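You operate a simulated robot arm through the tools that you are given. There is no shell and no other tool. Be economical: measure what you need, move in short steps, check, and stop when the job is done.

You run a simulated robot arm. Do the job below in one go: nothing can be reset, and whatever is moved stays where it is left.

## Task
Stand each pin in its colour's well and put the pin block on the green tray.
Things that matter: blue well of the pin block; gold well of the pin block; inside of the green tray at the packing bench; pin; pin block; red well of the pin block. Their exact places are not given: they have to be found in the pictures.

Only the result counts: the job must be done as asked and must still hold three seconds after the hand-in. Knocking over, shifting, dropping, spilling or breaking anything else fails it.

## Robot
A 7-joint arm with a two-finger gripper on a trunk, on a base that drives. Base frame: it is fixed to the floor where the robot stands at the start and does not move with it; the origin is under the middle of the robot, x ahead of it, y to its left, z up; the surface under the hand at the start is at about z = 0.9. Readings come in m, degrees, newtons and seconds.
With the tool pointing down near the work surface it reaches from about 0.28 to 0.72 m from the robot's upright axis, wherever it stands. Its first joint turns from -166.0 to 166.0 degrees. Places, roughly: blue well of the pin block [0.5, 0.1, 0.9]; gold well of the pin block [0.5, 0, 0.9]; inside of the green tray at the packing bench [0.5, 0.3, 0.9]; red well of the pin block [0.5, 0.1, 0.9]. Payload 2.94 kg.
The tool frame sits at the grasp point between the pads (the TCP): z along the fingers, y along the line on which they close. The tips reach 0.03 m beyond it. Largest opening 0.138 m; the body of the gripper starts 0.109 m behind the TCP.
Orientation is told as [roll, pitch, yaw] about the base's x, y, z axes, in that order, counted from this pose: with the fingers straight down and closing along the base's y, the tool's x points along the base's -x, its y along +y and its z along -z.

## Interface
- The arm moves only by the tool send_rows. Its argument "rows" is a list of rows, each a list of 2 entries, a list of its own where there are three numbers: the shift along the base's x, y, z in m, then the turn, a rotation vector about the base's x, y, z in degrees. In form: [[[dx, dy, dz], [wx, wy, wz]], ...]. A call has 1 to 10 rows; each row is the pose to reach, as a shift and turn from the pose commanded when the call began. "fingers" is the closure, from 0 (fully open) to 1 (shut), set as the call begins (left out, the last holds). Each row takes 0.2 s and may step no farther than 0.05 m and 8.6 degrees from the row before; otherwise, or with a gripper value out of range, the whole call is refused. A pose out of reach is approached as far as the arm can. The call stops where the force on the tool passes 90 N (or 10 N more than at its start, if that is more) or the arm is blocked; 0.2 s more then pass. Each finger halts on what it meets, pressing with about 21 N; the grip force reading is that of the motor and also rises with nothing between the fingers. The clock runs only during rows and for 0.2 s after the last one: add rows that repeat a pose to give the fingers time. It gives the time, the measured TCP pose, the force on the tool (base axes), the opening and the grip force at its end, in the units of the frame above (readings bear some noise), with the torque about the TCP (base axes, N m) and any sound that the robot's microphone picked up, and new pictures: "show" is both (left out), scene, wrist or none.
- Cameras (640 x 400 px; columns grow to the right, rows downward): "scene" is now at [0.0068, 0.1303, 1.5038]; the picture's right is [-0.07, -1.00, 0.00], its down [-0.63, 0.04, -0.78] and it looks along [0.77, -0.05, -0.63] (base axes); focal length 259 px, centre (320, 200). "wrist" rides on the gripper at [0.071, 0.019, -0.146] in the tool frame; the picture's right is [-0.26, 0.97, 0.00], its down [-0.85, -0.23, -0.48] and it looks along [-0.46, -0.12, 0.88] (tool axes); focal length 280 px, centre (320, 200).
- lift_body(by): slides the trunk up (or, below 0, down) by that many m; the arm and the scene camera ride with it, the base frame stays. It gives what a move gives, with no picture.
- drive_base(legs): drives the robot by 1 to 6 legs, each [ahead, left, turn to the left] in m, m and degrees, along the robot's own axes; the way and the turn of a leg run together, so that a leg with both is an arc; at most 1.5 m and 180 degrees a leg. The arm and the cameras ride along, it lands a little off, and it stops where it bumps. It gives what a move gives, and a new picture of the scene camera.
- turn_head(pan, tilt): turns the head with the scene camera to pan (to the left, within 86 degrees either way) and tilt (down, from -29 to 69), counted from straight ahead of the robot. It gives what a move gives, and a new picture of the scene camera.
- point_at(camera, pixels): for up to 12 pixels [column, row] of the newest picture of that camera ("zoom" is the newest enlarged one), the place [x, y, z] in the base frame of the surface seen there, good to about 0.002 m. The clock stands still meanwhile.
- enlarge(camera, box): a new picture of the part [left, top, right, bottom] of that camera's present view, enlarged. The clock stands still meanwhile.
- hand_in(): hands the job in; it is judged then, once.

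Keep the steps short. Do not move on a guess: measure, check each grasp and each placing, and mend mistakes. In all there are 80 turns and 260 pictures (those below and enlarged ones count). Leave the gripper open and the arm clear of the work at the hand-in unless told otherwise, and finish with a single line.

The tools are called after "Emit:" as a command line: name --argument value ..., lists and objects as JSON in quotes. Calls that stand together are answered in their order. send_rows: Moves the arm, as the interface text tells. Its arguments: {"type":"object","properties":{"rows":{"type":"array","items":{"type":"array"}},"fingers":{"type":"number"},"show":{"type":"string","enum":["both","scene","wrist","none"]}},"required":["rows"]} The other tools are called the same way: lift_body (by) slides the trunk up or down; drive_base (legs) drives the base; turn_head (pan, tilt) turns the head that bears the scene camera; point_at (camera, pixels) gives the place of the surface under pixels of a picture; enlarge (camera, box) takes an enlarged picture of a part of a camera's view; hand_in () hands the job in.

At the start:

```text
time: 0.0
tcp_pos: [0.5084, -0.0483, 1.239]
tcp_rot: [0.0, 0.0, 0.0]
contact_force: [0.8, -0.6, 0.6]
torque: [0.0, 0.0, 0.0]
opening: 0.1382
finger_force: 0.0
trunk travel left (down, up): [-0.35, 0.104]
robot x, y, heading: [0.0021, 0.0016, 0.2]
head pan, tilt: [-3.8, 39.0]
```

scene: 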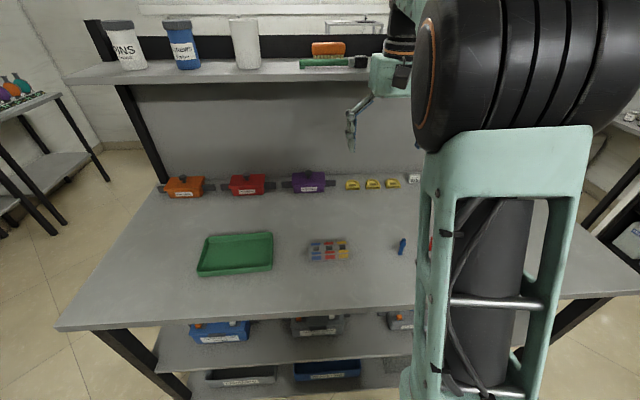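
wrist: 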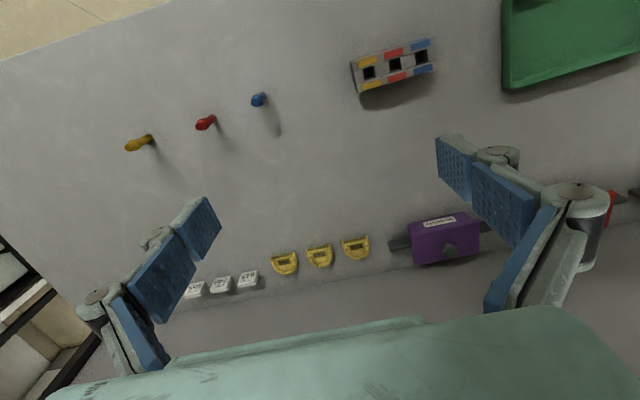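

I see three pins (gold, red, blue) at wrist (138,143), (205,123), (258,99), the block at (393,68), and the tray at the upper right. I'll enlarge both areas to measure them.

Emit:
enlarge --camera "wrist" --box '[100, 70, 300, 195]'

Emit:
enlarge --camera "wrist" --box '[330, 20, 458, 100]'

Emit:
point_at --camera "wrist" --pixels '[[130, 147], [147, 138], [200, 127], [212, 119], [257, 100], [261, 96], [369, 72], [395, 65], [421, 56], [300, 200]]'

Emit:
point_at --camera "scene" --pixels '[[235, 252], [199, 272], [272, 266], [268, 234], [207, 238], [403, 240], [401, 252], [310, 262], [349, 261]]'

```text
3.20 times, centred on (200, 132) of wrist
```

zoom: 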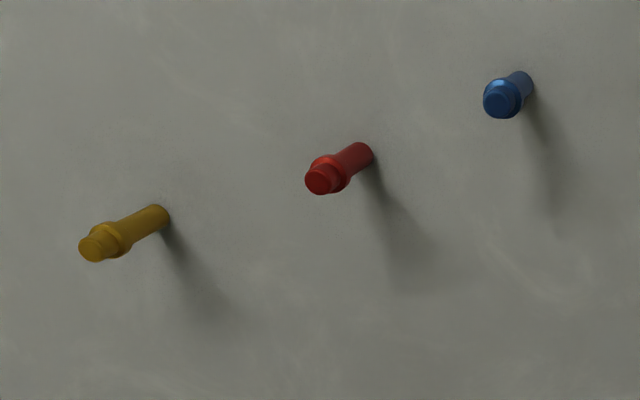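

```text
5.00 times, centred on (394, 60) of wrist
```

zoom: 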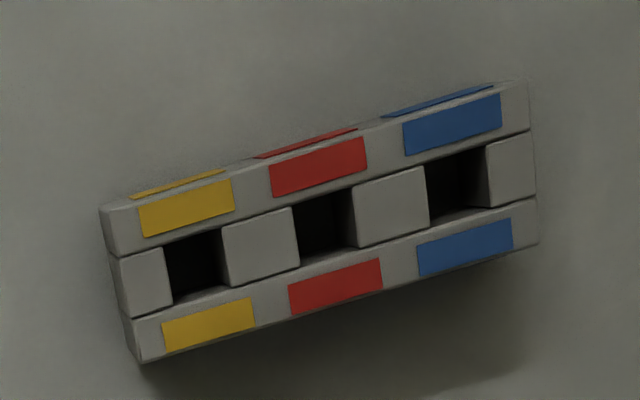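

```text
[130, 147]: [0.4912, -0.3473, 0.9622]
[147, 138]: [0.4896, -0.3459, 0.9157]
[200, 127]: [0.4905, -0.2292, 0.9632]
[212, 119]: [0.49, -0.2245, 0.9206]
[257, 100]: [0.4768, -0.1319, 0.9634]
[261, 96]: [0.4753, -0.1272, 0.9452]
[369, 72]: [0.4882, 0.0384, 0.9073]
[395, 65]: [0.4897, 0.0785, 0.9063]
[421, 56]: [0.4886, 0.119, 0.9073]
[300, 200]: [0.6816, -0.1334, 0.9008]
```

```text
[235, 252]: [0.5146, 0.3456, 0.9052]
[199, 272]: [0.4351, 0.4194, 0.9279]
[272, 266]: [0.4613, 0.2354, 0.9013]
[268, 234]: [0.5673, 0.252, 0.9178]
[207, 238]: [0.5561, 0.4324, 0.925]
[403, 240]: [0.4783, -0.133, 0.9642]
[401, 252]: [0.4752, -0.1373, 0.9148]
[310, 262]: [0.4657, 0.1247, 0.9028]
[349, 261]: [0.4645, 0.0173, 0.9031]
```

Pins stand upright, with tops at about z 0.963. Next I measure the well edges, the block's outer corners and the pin details.

Emit:
point_at --camera "zoom" --pixels '[[140, 280], [258, 245], [390, 207], [508, 170], [110, 230], [520, 110], [148, 345], [530, 225], [192, 232], [208, 292], [316, 198], [335, 255]]'

Emit:
point_at --camera "zoom" --pixels '[[450, 155], [468, 214], [185, 210], [210, 320], [318, 168], [335, 288], [450, 125], [465, 250], [200, 265], [325, 222], [460, 185]]'

Emit:
enlarge --camera "scene" --box '[290, 220, 370, 270]'

Emit:
enlarge --camera "scene" --box '[385, 225, 433, 255]'

```text
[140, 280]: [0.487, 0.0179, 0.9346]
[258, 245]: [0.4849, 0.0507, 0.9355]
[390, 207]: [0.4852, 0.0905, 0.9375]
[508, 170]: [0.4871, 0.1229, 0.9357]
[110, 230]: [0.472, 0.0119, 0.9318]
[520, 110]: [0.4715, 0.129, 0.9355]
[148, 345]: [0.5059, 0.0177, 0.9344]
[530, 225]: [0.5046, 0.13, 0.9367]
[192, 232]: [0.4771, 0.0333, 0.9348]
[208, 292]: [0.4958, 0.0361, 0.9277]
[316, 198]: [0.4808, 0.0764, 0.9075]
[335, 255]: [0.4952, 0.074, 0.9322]
```

```text
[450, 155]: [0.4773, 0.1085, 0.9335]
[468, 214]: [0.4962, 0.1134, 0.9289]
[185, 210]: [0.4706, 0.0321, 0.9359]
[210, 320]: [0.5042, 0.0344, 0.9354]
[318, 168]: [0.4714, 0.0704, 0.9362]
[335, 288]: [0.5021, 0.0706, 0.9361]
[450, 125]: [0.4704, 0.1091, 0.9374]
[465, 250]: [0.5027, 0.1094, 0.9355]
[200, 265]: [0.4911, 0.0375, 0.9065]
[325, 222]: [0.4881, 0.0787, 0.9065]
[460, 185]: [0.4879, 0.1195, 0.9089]
```

```text
8.00 times, centred on (330, 245) of scene
```

zoom: 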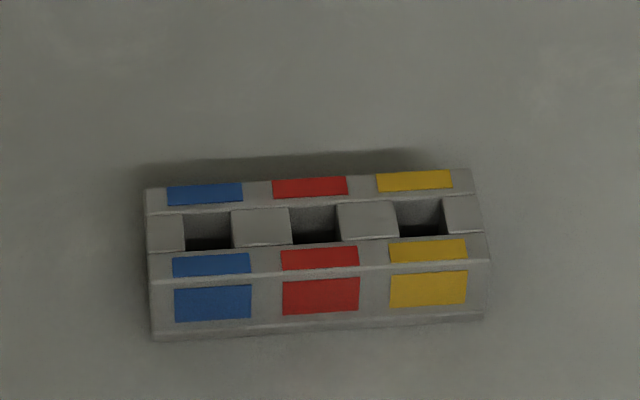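

```text
13.33 times, centred on (409, 240) of scene
```

zoom: 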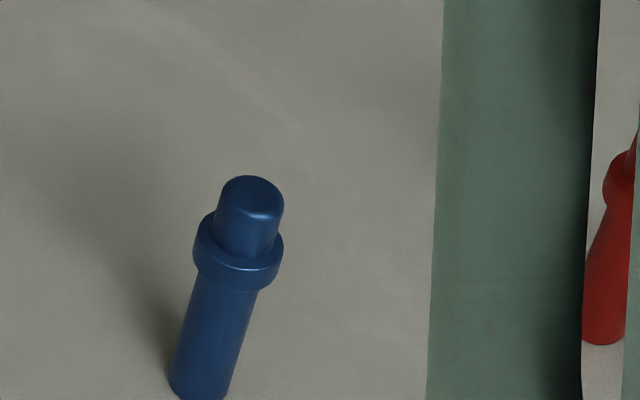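

The block top is at z≈0.936, the well floors at ≈0.906, and the wells sit at y≈0.033 (gold), 0.071 (red) and 0.109 (blue) with x≈0.487. I'll turn the hand 90° so it closes along x and stays clear of the neighbouring pins. I'll start that turn above the blue pin.

Emit:
send_rows --rows '[[[-0.003, -0.008, -0.01], [0, 0, 8.5]], [[-0.006, -0.016, -0.02], [0, 0, 17]], [[-0.009, -0.024, -0.03], [0, 0, 25.5]], [[-0.012, -0.032, -0.04], [0, 0, 34]], [[-0.015, -0.04, -0.05], [0, 0, 42.5]], [[-0.018, -0.05, -0.06], [0, 0, 51]], [[-0.021, -0.06, -0.07], [0, 0, 59.5]], [[-0.024, -0.07, -0.08], [0, 0, 68]], [[-0.027, -0.08, -0.09], [0, 0, 76.5]], [[-0.0316, -0.0837, -0.1], [0, 0, 85]]]' --fingers 0

```text
time: 2.2
tcp_pos: [0.478, -0.1307, 1.1401]
tcp_rot: [0.0, -0.1, 85.2]
contact_force: [-0.9, -0.3, 0.1]
torque: [0.01, 0.03, -0.03]
opening: 0.1379
finger_force: 0.1
trunk travel left (down, up): [-0.35, 0.104]
robot x, y, heading: [0.0, 0.0016, -0.0]
head pan, tilt: [-3.8, 39.0]
```

scene: 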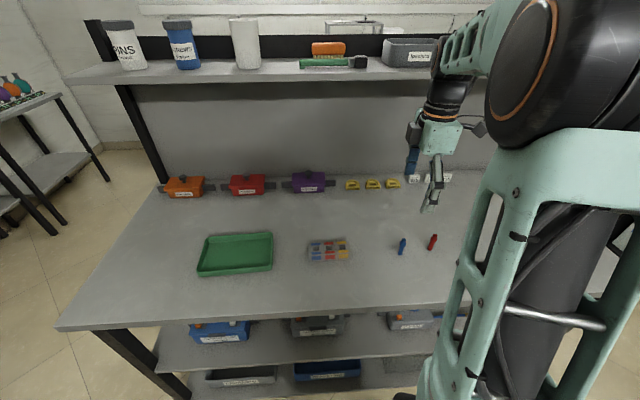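
wrist: 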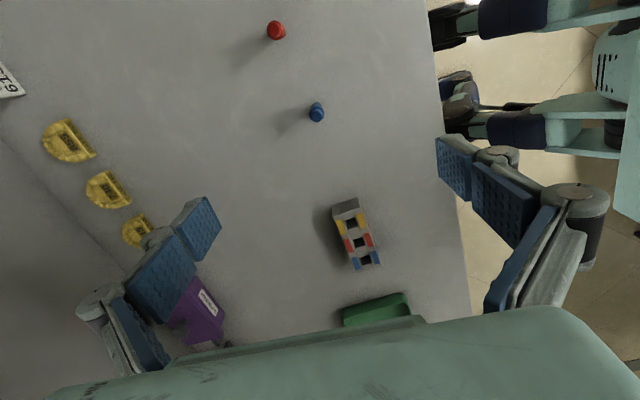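

The blue pin is at wrist (316,112), the red pin at (276,30) and the block at (356,235). I'll zoom in from this angle for exact centres.

Emit:
enlarge --camera "wrist" --box '[284, 92, 348, 132]'

Emit:
point_at --camera "zoom" --pixels '[[320, 180], [325, 150], [290, 200], [350, 200], [320, 220], [320, 130], [320, 250]]'

Emit:
enlarge --camera "wrist" --box '[308, 190, 404, 280]'

```text
10.00 times, centred on (316, 112) of wrist
```

zoom: 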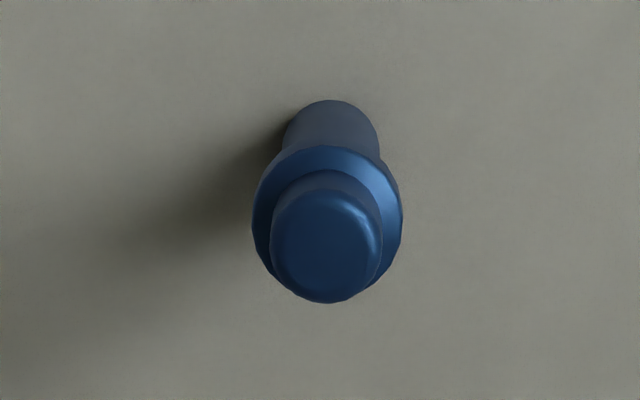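

```text
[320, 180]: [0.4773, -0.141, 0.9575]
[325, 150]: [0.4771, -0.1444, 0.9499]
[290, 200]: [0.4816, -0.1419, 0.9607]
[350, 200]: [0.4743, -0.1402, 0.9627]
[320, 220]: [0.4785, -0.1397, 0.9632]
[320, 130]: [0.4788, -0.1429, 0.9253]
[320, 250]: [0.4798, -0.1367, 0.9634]
```

```text
4.44 times, centred on (356, 235) of wrist
```

zoom: 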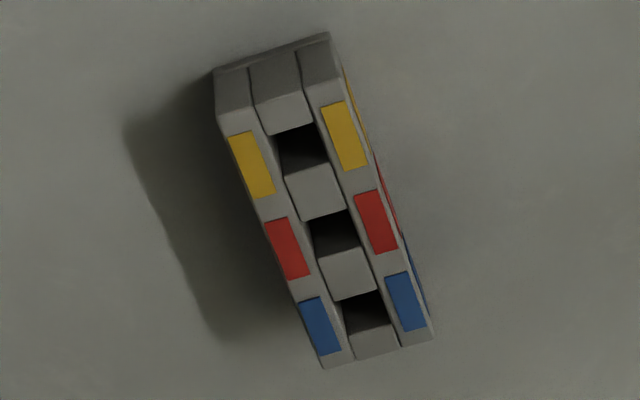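

Now the block's wells from this same view. I measure the edges of the wells and the dividers.

Emit:
point_at --camera "zoom" --pixels '[[285, 115], [318, 180], [350, 262], [375, 340], [252, 165], [344, 137], [288, 248], [375, 222], [320, 326], [405, 302], [275, 75], [372, 350]]'

Emit:
point_at --camera "zoom" --pixels '[[270, 133], [312, 125], [297, 216], [344, 209], [325, 297], [383, 288], [288, 176], [328, 165], [320, 258], [362, 248], [350, 334], [392, 324]]'

```text
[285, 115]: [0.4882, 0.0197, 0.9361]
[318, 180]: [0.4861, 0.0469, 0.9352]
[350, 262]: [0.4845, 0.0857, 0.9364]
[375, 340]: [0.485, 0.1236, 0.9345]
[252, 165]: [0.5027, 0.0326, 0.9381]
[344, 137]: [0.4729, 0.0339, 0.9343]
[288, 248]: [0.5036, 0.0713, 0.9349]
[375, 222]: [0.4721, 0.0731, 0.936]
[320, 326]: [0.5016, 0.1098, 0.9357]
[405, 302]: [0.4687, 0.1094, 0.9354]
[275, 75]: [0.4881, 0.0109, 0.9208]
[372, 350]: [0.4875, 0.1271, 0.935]
```

```text
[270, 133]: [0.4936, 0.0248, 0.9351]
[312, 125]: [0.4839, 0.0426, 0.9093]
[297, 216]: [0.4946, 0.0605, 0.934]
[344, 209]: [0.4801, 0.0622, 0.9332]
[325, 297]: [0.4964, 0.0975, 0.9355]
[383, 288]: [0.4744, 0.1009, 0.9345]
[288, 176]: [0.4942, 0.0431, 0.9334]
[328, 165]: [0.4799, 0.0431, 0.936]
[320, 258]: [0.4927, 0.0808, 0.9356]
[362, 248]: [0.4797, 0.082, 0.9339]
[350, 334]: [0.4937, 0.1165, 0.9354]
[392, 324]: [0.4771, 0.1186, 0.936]
```

The blue pin centre is at about (0.478,-0.136). Wells are about 17 mm wide and centred at x≈0.487, with y 0.034 (gold), 0.0715 (red) and 0.109 (blue). I'll finish the turn and lower to z≈1.0, just above the pin.

Emit:
send_rows --rows '[[[0, -0.003, -0.035], [0, 0, 4.8]], [[0, -0.005, -0.08], [0, 0, 4.8]], [[0, -0.005, -0.12], [0, 0, 4.8]], [[0, -0.005, -0.138], [0, 0, 4.8]], [[0, -0.005, -0.138], [0, 0, 4.8]]]'

```text
time: 3.4
tcp_pos: [0.4769, -0.1389, 0.9977]
tcp_rot: [0.0, 0.0, 89.8]
contact_force: [0.0, 0.0, 0.2]
torque: [0.03, -0.02, 0.01]
opening: 0.138
finger_force: 0.1
trunk travel left (down, up): [-0.35, 0.104]
robot x, y, heading: [-0.001, 0.0018, 0.0]
head pan, tilt: [-3.8, 39.0]
```

scene: 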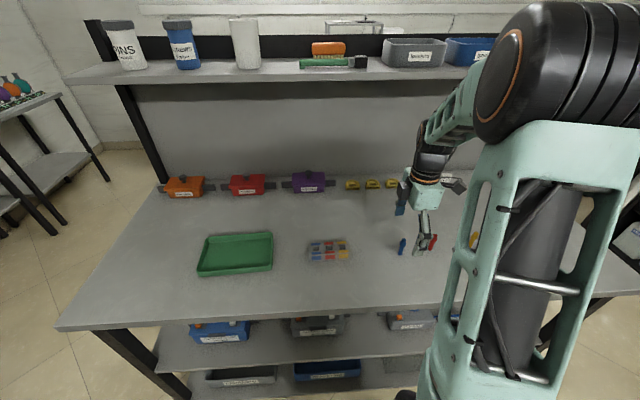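
wrist: 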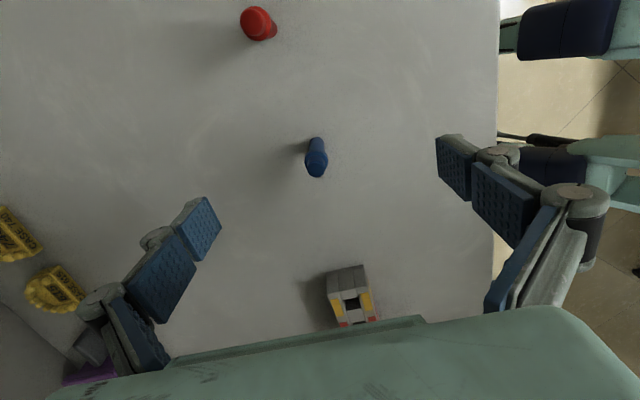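

The pin's top at (318,170) matches where the finger axis should project (320,169), so it is centred. I'll lower to z≈0.965 and close.

Emit:
send_rows --rows '[[[0, 0, -0.02], [0, 0, 0]], [[0, 0, -0.033], [0, 0, 0]]]' --show "none"

Emit:
send_rows --rows '[[[0, 0, 0], [0, 0, 0]], [[0, 0, 0], [0, 0, 0]], [[0, 0, 0], [0, 0, 0]], [[0, 0, 0], [0, 0, 0]], [[0, 0, 0], [0, 0, 0]], [[0, 0, 0], [0, 0, 0]]]' --fingers 1

```text
time: 4.0
tcp_pos: [0.4774, -0.1367, 0.9665]
tcp_rot: [0.0, 0.0, 89.7]
contact_force: [0.1, 0.2, -0.8]
torque: [0.02, 0.02, -0.03]
opening: 0.1378
finger_force: 0.1
trunk travel left (down, up): [-0.35, 0.104]
robot x, y, heading: [0.0002, 0.0023, 0.0]
head pan, tilt: [-3.8, 39.0]
```

```text
time: 5.4
tcp_pos: [0.4774, -0.1381, 0.9671]
tcp_rot: [0.1, -0.1, 89.8]
contact_force: [0.1, 0.7, -0.5]
torque: [0.03, 0.01, 0.0]
opening: 0.0161
finger_force: 21.0
trunk travel left (down, up): [-0.35, 0.104]
robot x, y, heading: [0.0015, 0.0027, -0.1]
head pan, tilt: [-3.8, 39.0]
```

scene: 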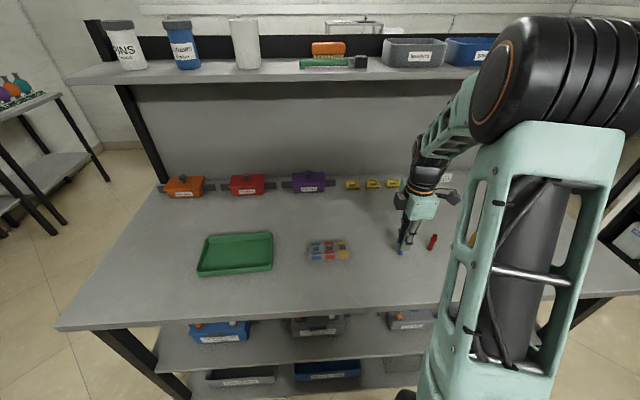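
wrist: 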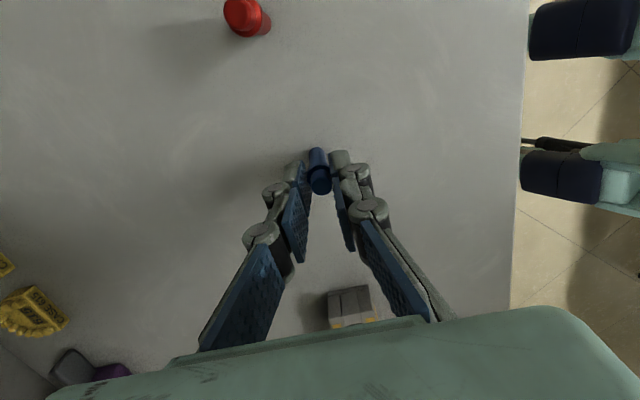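

Gripped at 16 mm (the collar). I'll lift 0.08 m and carry the pin to just above the blue well.

Emit:
send_rows --rows '[[[0, 0, 0.03], [0, 0, 0]], [[0, 0, 0.07], [0, 0, 0]], [[0.003, 0.045, 0.075], [0, 0, 0]], [[0.005, 0.09, 0.075], [0, 0, 0]], [[0.007, 0.135, 0.075], [0, 0, 0]], [[0.009, 0.18, 0.075], [0, 0, 0]], [[0.01, 0.22, 0.075], [0, 0, 0]], [[0.01, 0.246, 0.075], [0, 0, 0]], [[0.01, 0.246, 0.065], [0, 0, 0]]]'

Emit:
enlarge --camera "wrist" --box '[256, 120, 384, 200]'

Emit:
enlarge --camera "scene" --box '[282, 210, 378, 270]'

```text
time: 7.4
tcp_pos: [0.4859, 0.109, 1.0324]
tcp_rot: [0.0, 0.0, 89.8]
contact_force: [0.3, 0.3, -0.4]
torque: [0.0, 0.01, -0.02]
opening: 0.0162
finger_force: 20.8
trunk travel left (down, up): [-0.35, 0.104]
robot x, y, heading: [-0.0012, -0.0027, -0.0]
head pan, tilt: [-3.8, 39.0]
```

scene: 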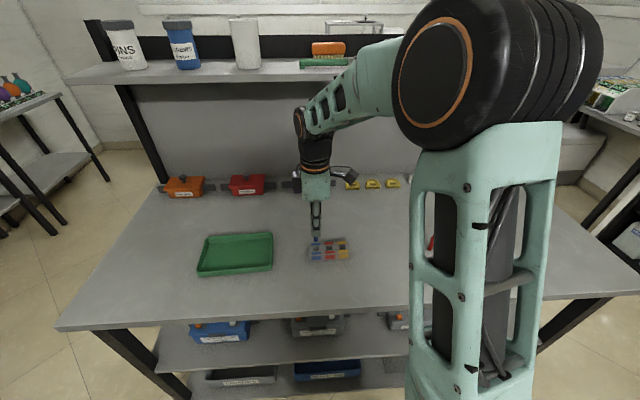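
wrist: 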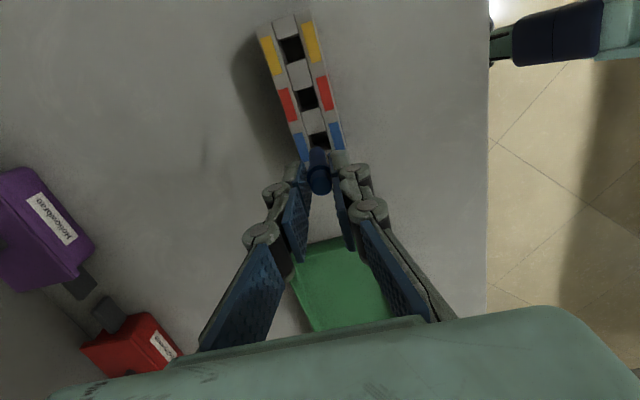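

```text
5.00 times, centred on (320, 160) of wrist
```

zoom: 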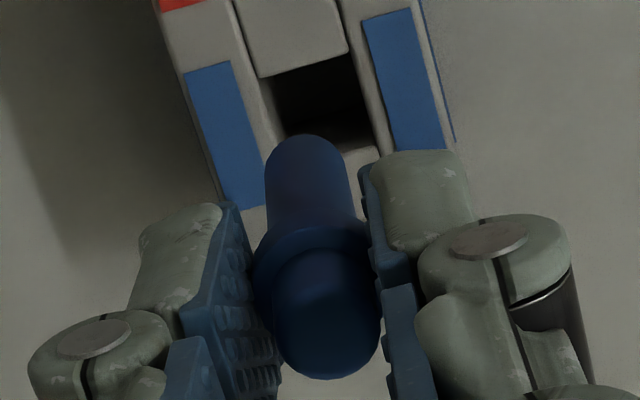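

```text
6.67 times, centred on (330, 240) of scene
```

zoom: 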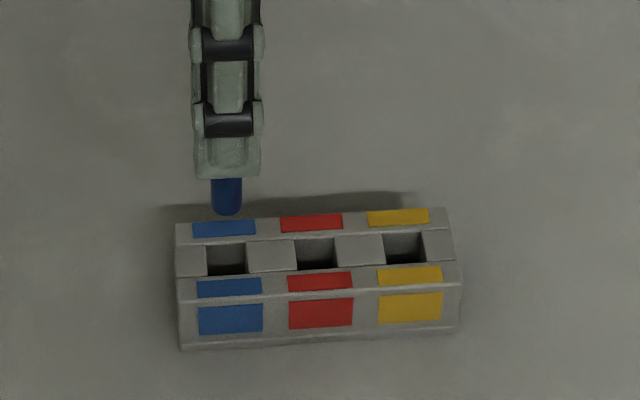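

The pin's base shows about 1.9 mm toward +x of the tool axis, which is a slight tilt, while the well centre lies right on the axis. I'll shift -1.7 mm in x and lower partway.

Emit:
send_rows --rows '[[[-0.0017, 0, 0], [0, 0, 0]], [[-0.0017, 0, -0.015], [0, 0, 0]], [[-0.0017, 0, -0.028], [0, 0, 0]], [[-0.0017, 0, -0.036], [0, 0, 0]]]'

Emit:
enlarge --camera "wrist" --box '[256, 120, 384, 200]'

Emit:
enlarge --camera "scene" --box '[282, 210, 378, 270]'

```text
time: 8.4
tcp_pos: [0.4837, 0.1107, 0.9988]
tcp_rot: [0.0, 0.0, 89.9]
contact_force: [-1.2, -0.5, -0.4]
torque: [0.0, 0.03, -0.03]
opening: 0.0162
finger_force: 21.2
trunk travel left (down, up): [-0.35, 0.104]
robot x, y, heading: [0.0003, 0.0029, 0.0]
head pan, tilt: [-3.8, 39.0]
```

scene: 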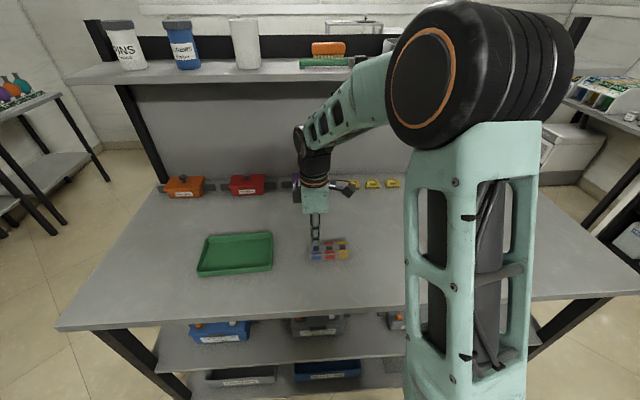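
wrist: 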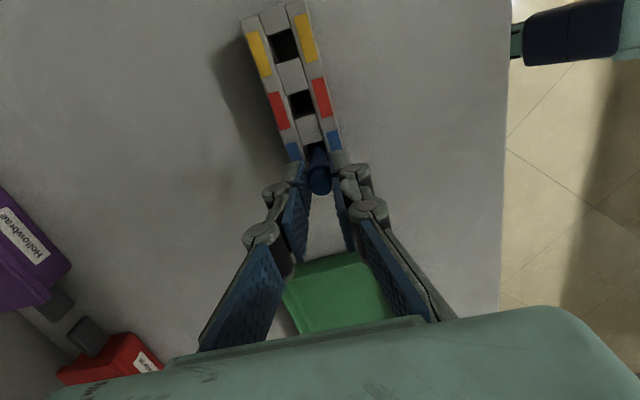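

```text
5.00 times, centred on (320, 160) of wrist
```

zoom: 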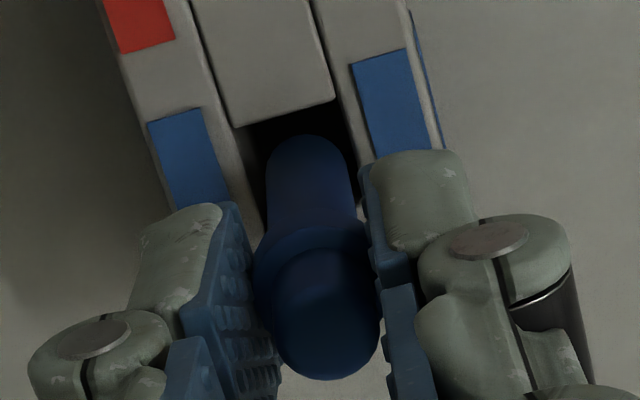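

```text
6.67 times, centred on (330, 240) of scene
```

zoom: 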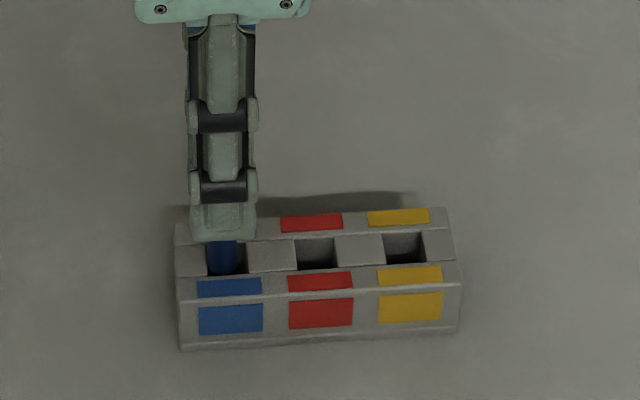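

The pin's base is at the well mouth. Both views show it about 2 mm too far in +y and about 1 mm toward -x. I'll correct that and continue down.

Emit:
send_rows --rows '[[[0.0008, -0.002, 0], [0, 0, 0]], [[0.0008, -0.002, -0.008], [0, 0, 0]], [[0.0008, -0.002, -0.015], [0, 0, 0]], [[0.0008, -0.002, -0.021], [0, 0, 0]]]'

Emit:
enlarge --camera "wrist" --box '[256, 120, 384, 200]'

Emit:
enlarge --camera "scene" --box '[282, 210, 378, 270]'

```text
time: 9.4
tcp_pos: [0.4854, 0.1072, 0.9767]
tcp_rot: [0.0, 0.0, 89.8]
contact_force: [-0.5, 0.2, -0.2]
torque: [0.0, 0.01, -0.02]
opening: 0.0161
finger_force: 20.9
trunk travel left (down, up): [-0.35, 0.104]
robot x, y, heading: [-0.0012, -0.0012, -0.1]
head pan, tilt: [-3.8, 39.0]
```

scene: 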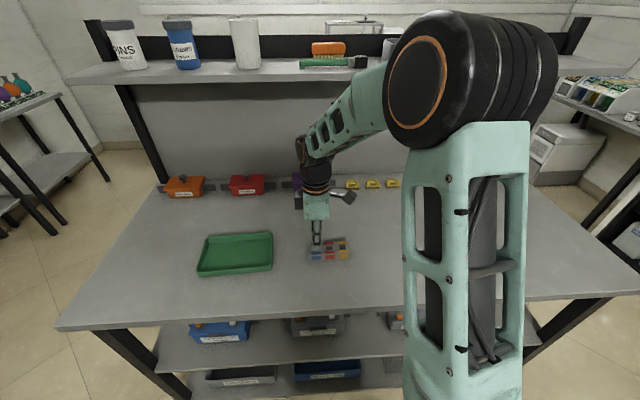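
wrist: 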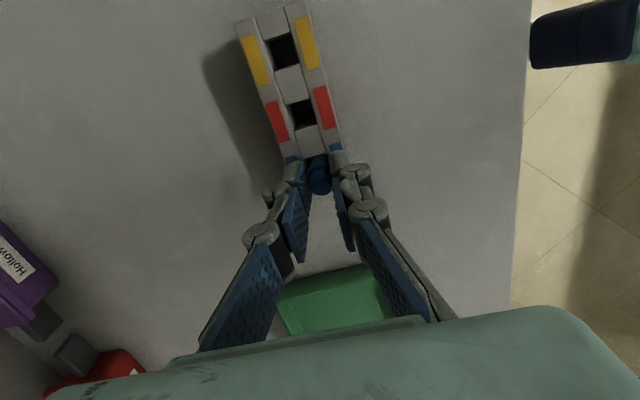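

```text
5.00 times, centred on (320, 160) of wrist
```

zoom: 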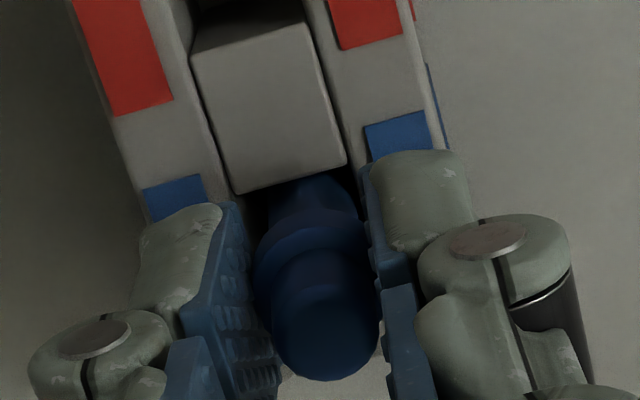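

```text
6.67 times, centred on (330, 240) of scene
```

zoom: 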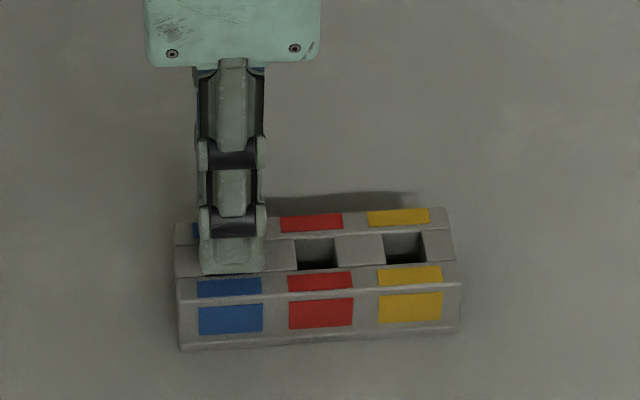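

It's inside by about 25 mm with no contact force. I'll lower 4 mm, then open modestly to release.

Emit:
send_rows --rows '[[[0, 0, -0.004], [0, 0, 0]], [[0, 0, -0.004], [0, 0, 0]]]' --show "none"

Emit:
send_rows --rows '[[[0, 0, 0], [0, 0, 0]], [[0, 0, 0], [0, 0, 0]], [[0, 0, 0], [0, 0, 0]], [[0, 0, 0.02], [0, 0, 0]], [[0, 0, 0.06], [0, 0, 0]], [[0, 0, 0.1], [0, 0, 0]]]' --fingers 0.6

Emit:
enlarge --camera "scene" --box '[282, 210, 378, 270]'

Emit:
enlarge --camera "wrist" --box '[256, 70, 384, 150]'

```text
time: 10.0
tcp_pos: [0.4858, 0.1086, 0.973]
tcp_rot: [-0.1, -0.1, 89.8]
contact_force: [0.2, 0.2, -0.1]
torque: [-0.02, 0.03, 0.01]
opening: 0.0158
finger_force: 21.2
trunk travel left (down, up): [-0.35, 0.104]
robot x, y, heading: [0.0008, 0.0016, 0.1]
head pan, tilt: [-3.8, 39.0]
```

```text
time: 11.4
tcp_pos: [0.4853, 0.1076, 1.0739]
tcp_rot: [0.0, 0.1, 89.7]
contact_force: [-0.1, 0.1, 0.4]
torque: [0.0, -0.02, 0.01]
opening: 0.0551
finger_force: 0.1
trunk travel left (down, up): [-0.35, 0.104]
robot x, y, heading: [0.0016, -0.0007, -0.0]
head pan, tilt: [-3.8, 39.0]
```

scene: 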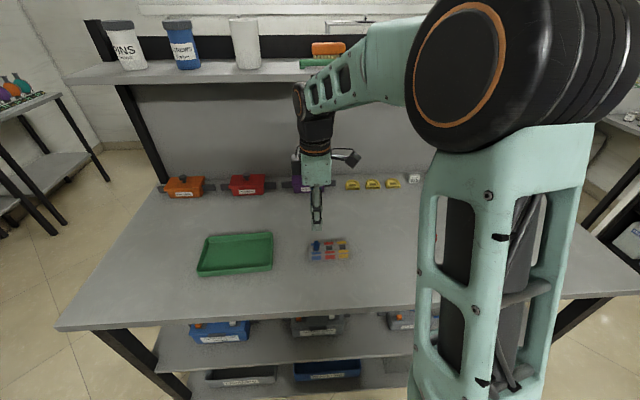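
wrist: 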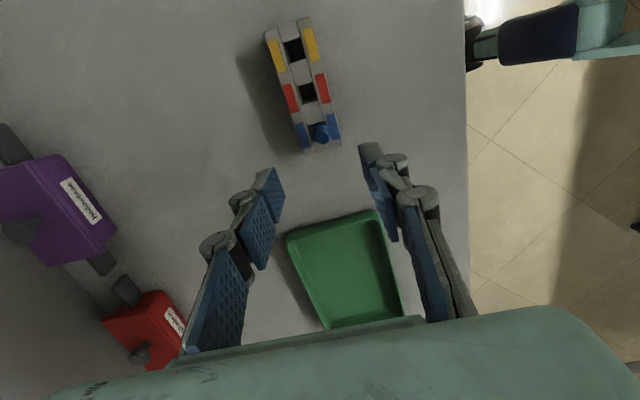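

```text
6.67 times, centred on (330, 240) of scene
```

zoom: 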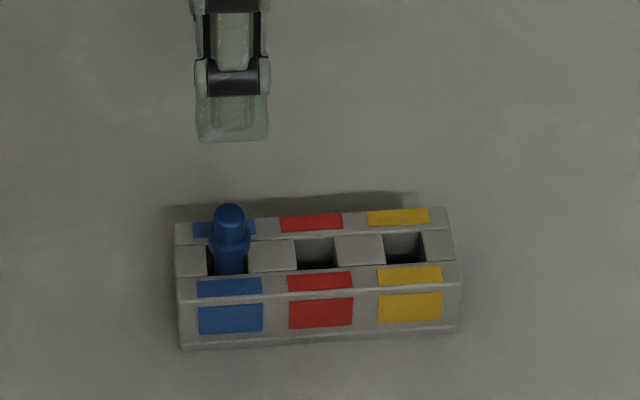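

```text
5.00 times, centred on (320, 110) of wrist
```

zoom: 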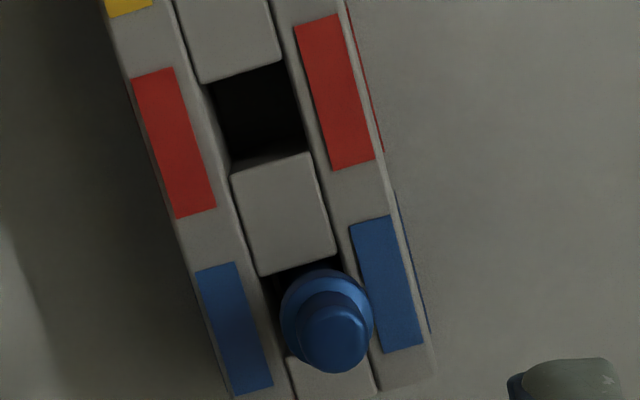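

The blue pin stands in its well. Next I drive above the red pin near (0.490,-0.230) with the hand open.

Emit:
send_rows --rows '[[[0, -0.045, 0], [0, 0, 0]], [[0, -0.092, 0], [0, 0, 0]], [[0.002, -0.139, 0], [0, 0, 0]], [[0.002, -0.186, 0], [0, 0, 0]], [[0.004, -0.233, 0], [0, 0, 0]], [[0.005, -0.28, 0], [0, 0, 0]], [[0.005, -0.32, 0], [0, 0, 0]], [[0.005, -0.337, -0.03], [0, 0, 0]], [[0.005, -0.337, -0.065], [0, 0, 0]], [[0.005, -0.337, -0.065], [0, 0, 0]]]' --fingers 0.3 --show "wrist"

Emit:
enlarge --camera "wrist" --box '[256, 120, 384, 200]'

```text
time: 13.6
tcp_pos: [0.4919, -0.2281, 1.0082]
tcp_rot: [0.0, 0.0, 89.8]
contact_force: [-0.1, 1.0, 0.5]
torque: [0.0, 0.02, 0.03]
opening: 0.0969
finger_force: 0.1
trunk travel left (down, up): [-0.35, 0.104]
robot x, y, heading: [-0.0004, 0.0024, -0.3]
head pan, tilt: [-3.8, 39.0]
```

wrist: 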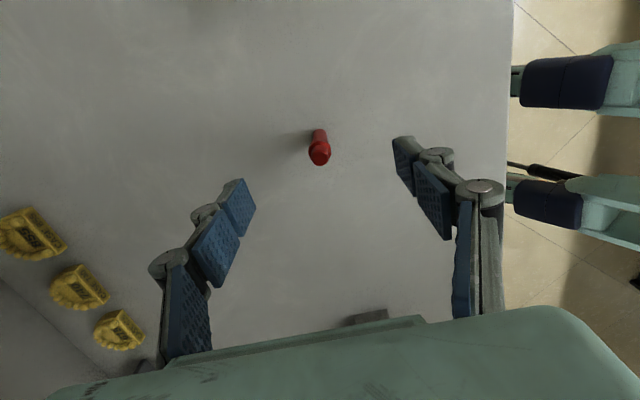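

```text
5.00 times, centred on (320, 160) of wrist
```

zoom: 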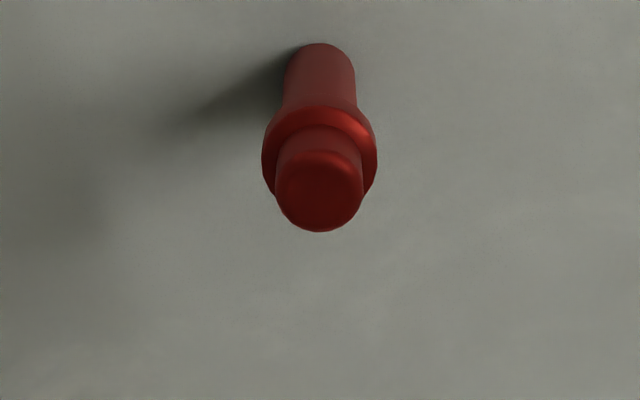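

The red pin's top is at (320,158), whereas the axis should appear at row 164, so I'll shift 4 mm in -y, go down and close.

Emit:
send_rows --rows '[[[0, -0.004, -0.01], [0, 0, 0]], [[0, -0.004, -0.03], [0, 0, 0]], [[0, -0.004, -0.0415], [0, 0, 0]]]' --show "wrist"

Emit:
send_rows --rows '[[[0, 0, 0], [0, 0, 0]], [[0, 0, 0], [0, 0, 0]], [[0, 0, 0], [0, 0, 0]], [[0, 0, 0], [0, 0, 0]], [[0, 0, 0], [0, 0, 0]]]' --fingers 1 --show "wrist"

```text
time: 14.4
tcp_pos: [0.491, -0.2331, 0.9649]
tcp_rot: [0.0, -0.1, 90.0]
contact_force: [0.1, 0.3, -0.2]
torque: [0.02, -0.04, -0.01]
opening: 0.0965
finger_force: 0.1
trunk travel left (down, up): [-0.35, 0.104]
robot x, y, heading: [-0.007, -0.0005, -0.2]
head pan, tilt: [-3.8, 39.0]
```

wrist: 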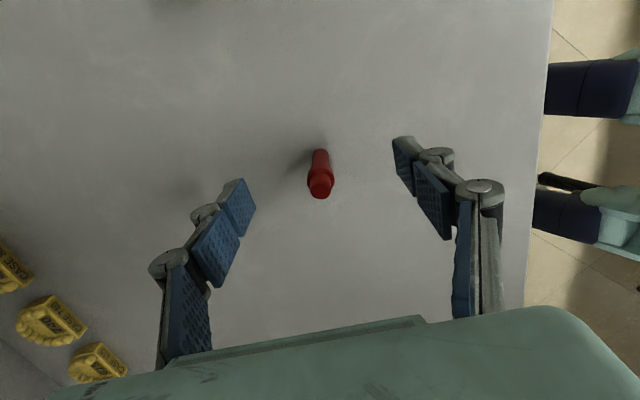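

```text
time: 15.6
tcp_pos: [0.4899, -0.2331, 0.9646]
tcp_rot: [-0.1, -0.1, 89.7]
contact_force: [0.7, 0.5, -0.6]
torque: [-0.02, 0.04, -0.02]
opening: 0.0159
finger_force: 21.6
trunk travel left (down, up): [-0.35, 0.104]
robot x, y, heading: [-0.0039, -0.0011, 0.2]
head pan, tilt: [-3.8, 39.0]
```

wrist: 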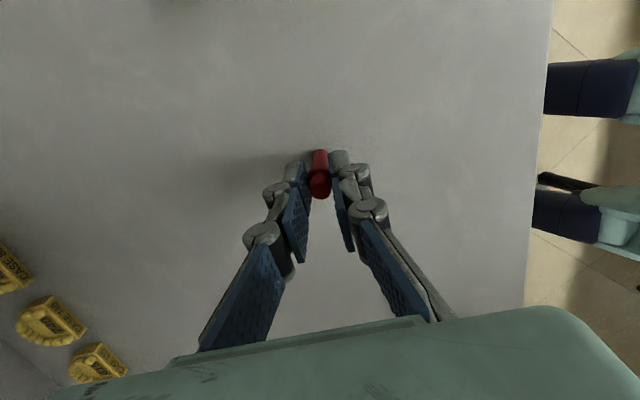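

Gripped. I'll lift and carry it to the red well at about (0.486,0.0705).

Emit:
send_rows --rows '[[[0, 0, 0.035], [0, 0, 0]], [[0, 0.01, 0.075], [0, 0, 0]], [[0, 0.057, 0.075], [0, 0, 0]], [[-0.002, 0.104, 0.075], [0, 0, 0]], [[-0.002, 0.151, 0.075], [0, 0, 0]], [[-0.004, 0.198, 0.075], [0, 0, 0]], [[-0.0045, 0.245, 0.075], [0, 0, 0]], [[-0.0045, 0.285, 0.075], [0, 0, 0]], [[-0.0045, 0.303, 0.06], [0, 0, 0]], [[-0.0045, 0.303, 0.042], [0, 0, 0]]]' --show "none"

Emit:
enlarge --camera "wrist" --box '[256, 120, 384, 200]'

Emit:
enlarge --camera "scene" --box '[282, 210, 378, 270]'

```text
time: 17.8
tcp_pos: [0.4877, 0.0706, 1.0065]
tcp_rot: [0.1, -0.1, 89.7]
contact_force: [-0.2, -0.6, 0.3]
torque: [-0.04, 0.02, -0.05]
opening: 0.0156
finger_force: 21.8
trunk travel left (down, up): [-0.35, 0.104]
robot x, y, heading: [0.0021, -0.0004, -0.2]
head pan, tilt: [-3.8, 39.0]
```

```text
5.00 times, centred on (320, 160) of wrist
```

zoom: 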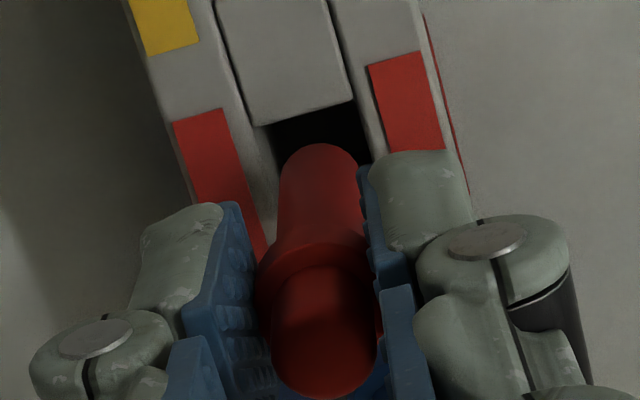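

```text
6.67 times, centred on (330, 240) of scene
```

zoom: 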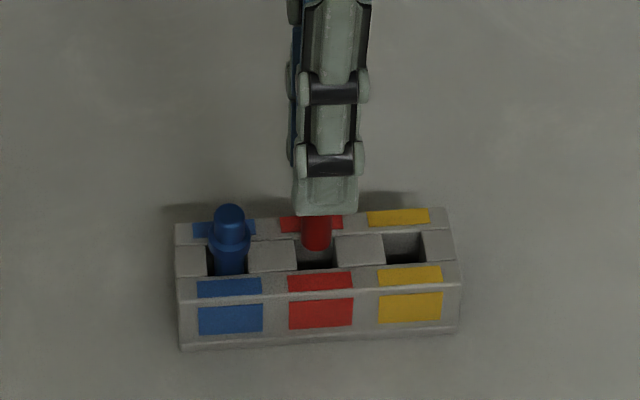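

Nearly centred (about 1 mm too far in +y). I'll correct and lower gradually to 0.972.

Emit:
send_rows --rows '[[[0, -0.001, -0.005], [0, 0, 0]], [[0, -0.001, -0.012], [0, 0, 0]], [[0, -0.001, -0.019], [0, 0, 0]], [[0, -0.001, -0.026], [0, 0, 0]], [[0, -0.001, -0.0335], [0, 0, 0]]]' --show "none"

Emit:
enlarge --camera "wrist" --box '[256, 120, 384, 200]'

Emit:
enlarge --camera "scene" --box '[282, 210, 378, 270]'

```text
time: 19.0
tcp_pos: [0.4868, 0.0702, 0.973]
tcp_rot: [0.0, 0.0, 89.9]
contact_force: [0.4, 0.4, -0.6]
torque: [-0.02, 0.01, -0.01]
opening: 0.0156
finger_force: 21.3
trunk travel left (down, up): [-0.35, 0.104]
robot x, y, heading: [-0.0006, 0.0014, -0.1]
head pan, tilt: [-3.8, 39.0]
```

```text
5.00 times, centred on (320, 160) of wrist
```

zoom: 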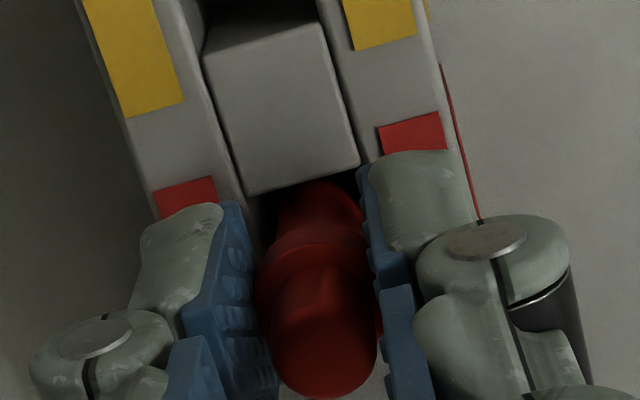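

```text
6.67 times, centred on (330, 240) of scene
```

zoom: 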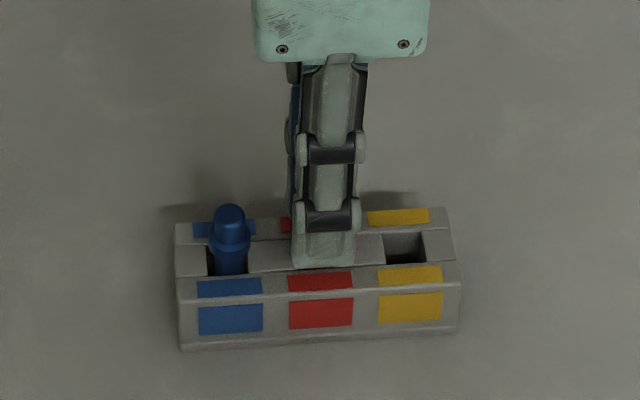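

Inserted without force. I'll release and rise.

Emit:
send_rows --rows '[[[0, 0, 0], [0, 0, 0]], [[0, 0, 0], [0, 0, 0]], [[0, 0, 0], [0, 0, 0]], [[0, 0, 0.02], [0, 0, 0]], [[0, 0, 0.06], [0, 0, 0]], [[0, 0, 0.1], [0, 0, 0]]]' --fingers 0.6 --show "none"

Emit:
enlarge --camera "scene" --box '[282, 210, 378, 270]'

Emit:
send_rows --rows '[[[0, -0.045, 0], [0, 0, 0]], [[0, -0.092, 0], [0, 0, 0]], [[0.002, -0.139, 0], [0, 0, 0]], [[0.002, -0.186, 0], [0, 0, 0]], [[0.004, -0.233, 0], [0, 0, 0]], [[0.005, -0.28, 0], [0, 0, 0]], [[0.005, -0.327, 0], [0, 0, 0]], [[0.005, -0.374, 0], [0, 0, 0]], [[0.005, -0.418, -0.02], [0, 0, 0]], [[0.005, -0.418, -0.06], [0, 0, 0]]]' --fingers 0.3

Emit:
enlarge --camera "wrist" --box '[256, 120, 384, 200]'

```text
time: 20.4
tcp_pos: [0.4893, 0.0669, 1.0722]
tcp_rot: [0.1, 0.0, 89.8]
contact_force: [0.2, -0.1, 0.4]
torque: [0.03, 0.02, 0.01]
opening: 0.0553
finger_force: 0.1
trunk travel left (down, up): [-0.35, 0.104]
robot x, y, heading: [-0.0025, 0.0015, 0.1]
head pan, tilt: [-3.8, 39.0]
```

```text
6.67 times, centred on (330, 240) of scene
```

zoom: 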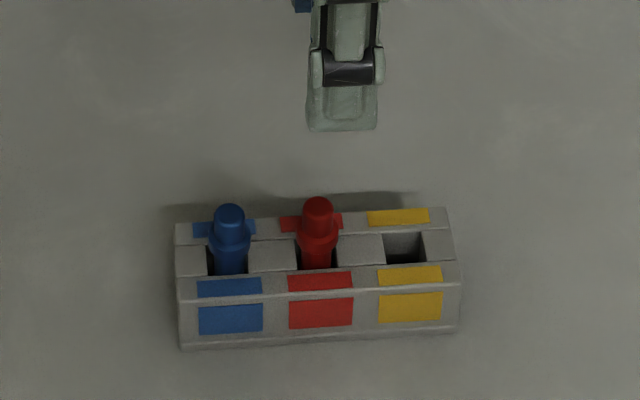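

```text
time: 22.6
tcp_pos: [0.4934, -0.3477, 1.012]
tcp_rot: [-0.1, 0.0, 89.9]
contact_force: [0.6, 0.0, -0.2]
torque: [0.03, 0.01, 0.01]
opening: 0.0968
finger_force: 0.1
trunk travel left (down, up): [-0.35, 0.104]
robot x, y, heading: [-0.0024, -0.0016, 0.2]
head pan, tilt: [-3.8, 39.0]
```

scene: 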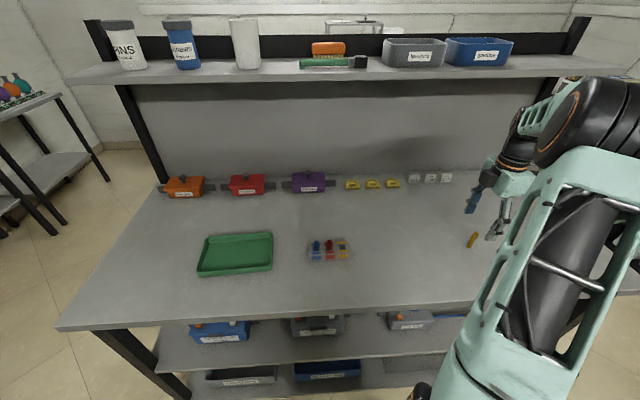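
wrist: 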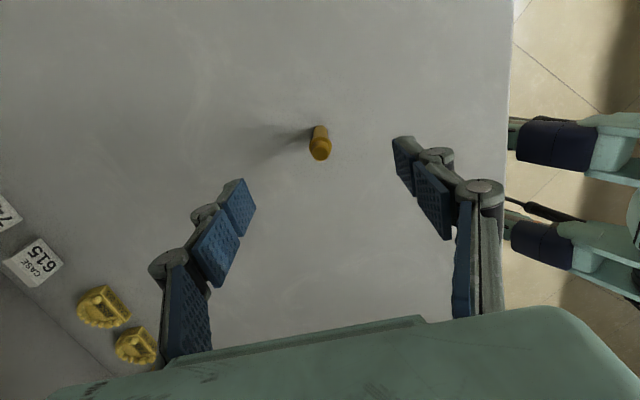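

```text
5.00 times, centred on (320, 160) of wrist
```

zoom: 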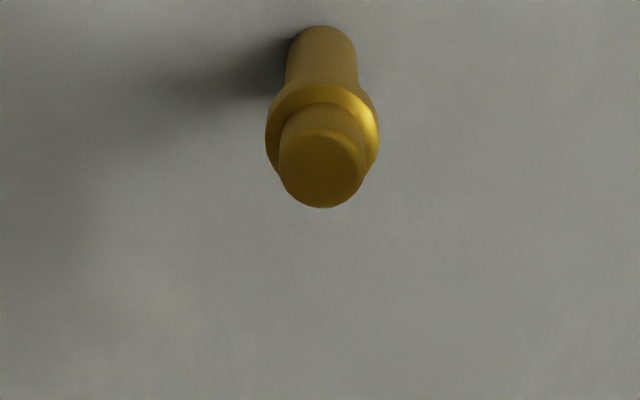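

Both pins stand fine. The gold pin's top is about 6 mm in -y of the axis, so I'll correct, lower and close.

Emit:
send_rows --rows '[[[0, -0.006, -0.01], [0, 0, 0]], [[0, -0.006, -0.03], [0, 0, 0]], [[0, -0.006, -0.0465], [0, 0, 0]]]' --show "wrist"

Emit:
send_rows --rows '[[[0, 0, 0], [0, 0, 0]], [[0, 0, 0], [0, 0, 0]], [[0, 0, 0], [0, 0, 0]], [[0, 0, 0], [0, 0, 0]], [[0, 0, 0], [0, 0, 0]]]' --fingers 1 --show "wrist"

```text
time: 23.4
tcp_pos: [0.4925, -0.3566, 0.9673]
tcp_rot: [0.0, 0.1, 89.8]
contact_force: [-0.1, 0.7, -0.8]
torque: [0.01, -0.01, -0.03]
opening: 0.0966
finger_force: 0.0
trunk travel left (down, up): [-0.35, 0.104]
robot x, y, heading: [0.0, -0.0006, -0.1]
head pan, tilt: [-3.8, 39.0]
```

wrist: 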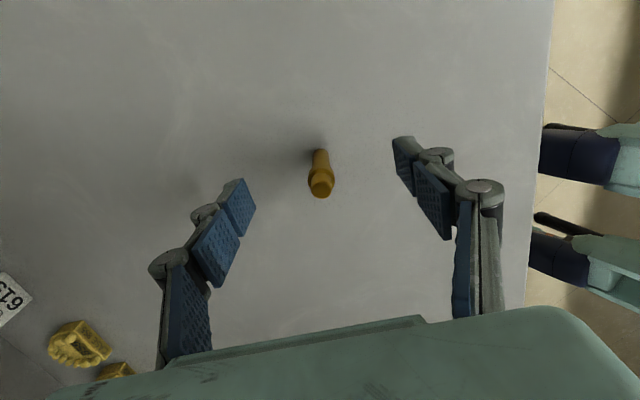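

```text
time: 24.6
tcp_pos: [0.4926, -0.3552, 0.9675]
tcp_rot: [-0.1, 0.0, 89.7]
contact_force: [-1.0, -0.1, -0.7]
torque: [-0.01, 0.0, 0.01]
opening: 0.0162
finger_force: 21.0
trunk travel left (down, up): [-0.35, 0.104]
robot x, y, heading: [0.0002, 0.0, 0.1]
head pan, tilt: [-3.8, 39.0]
```

wrist: 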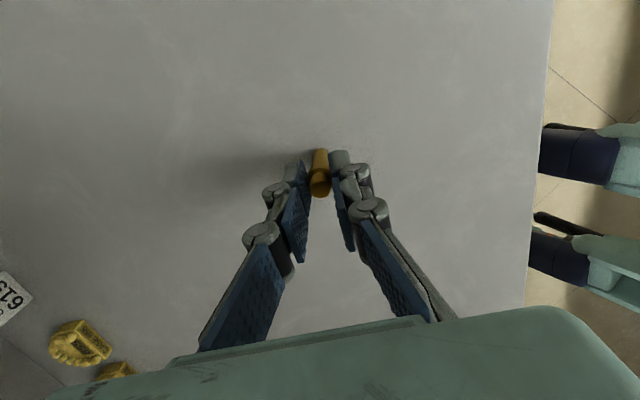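

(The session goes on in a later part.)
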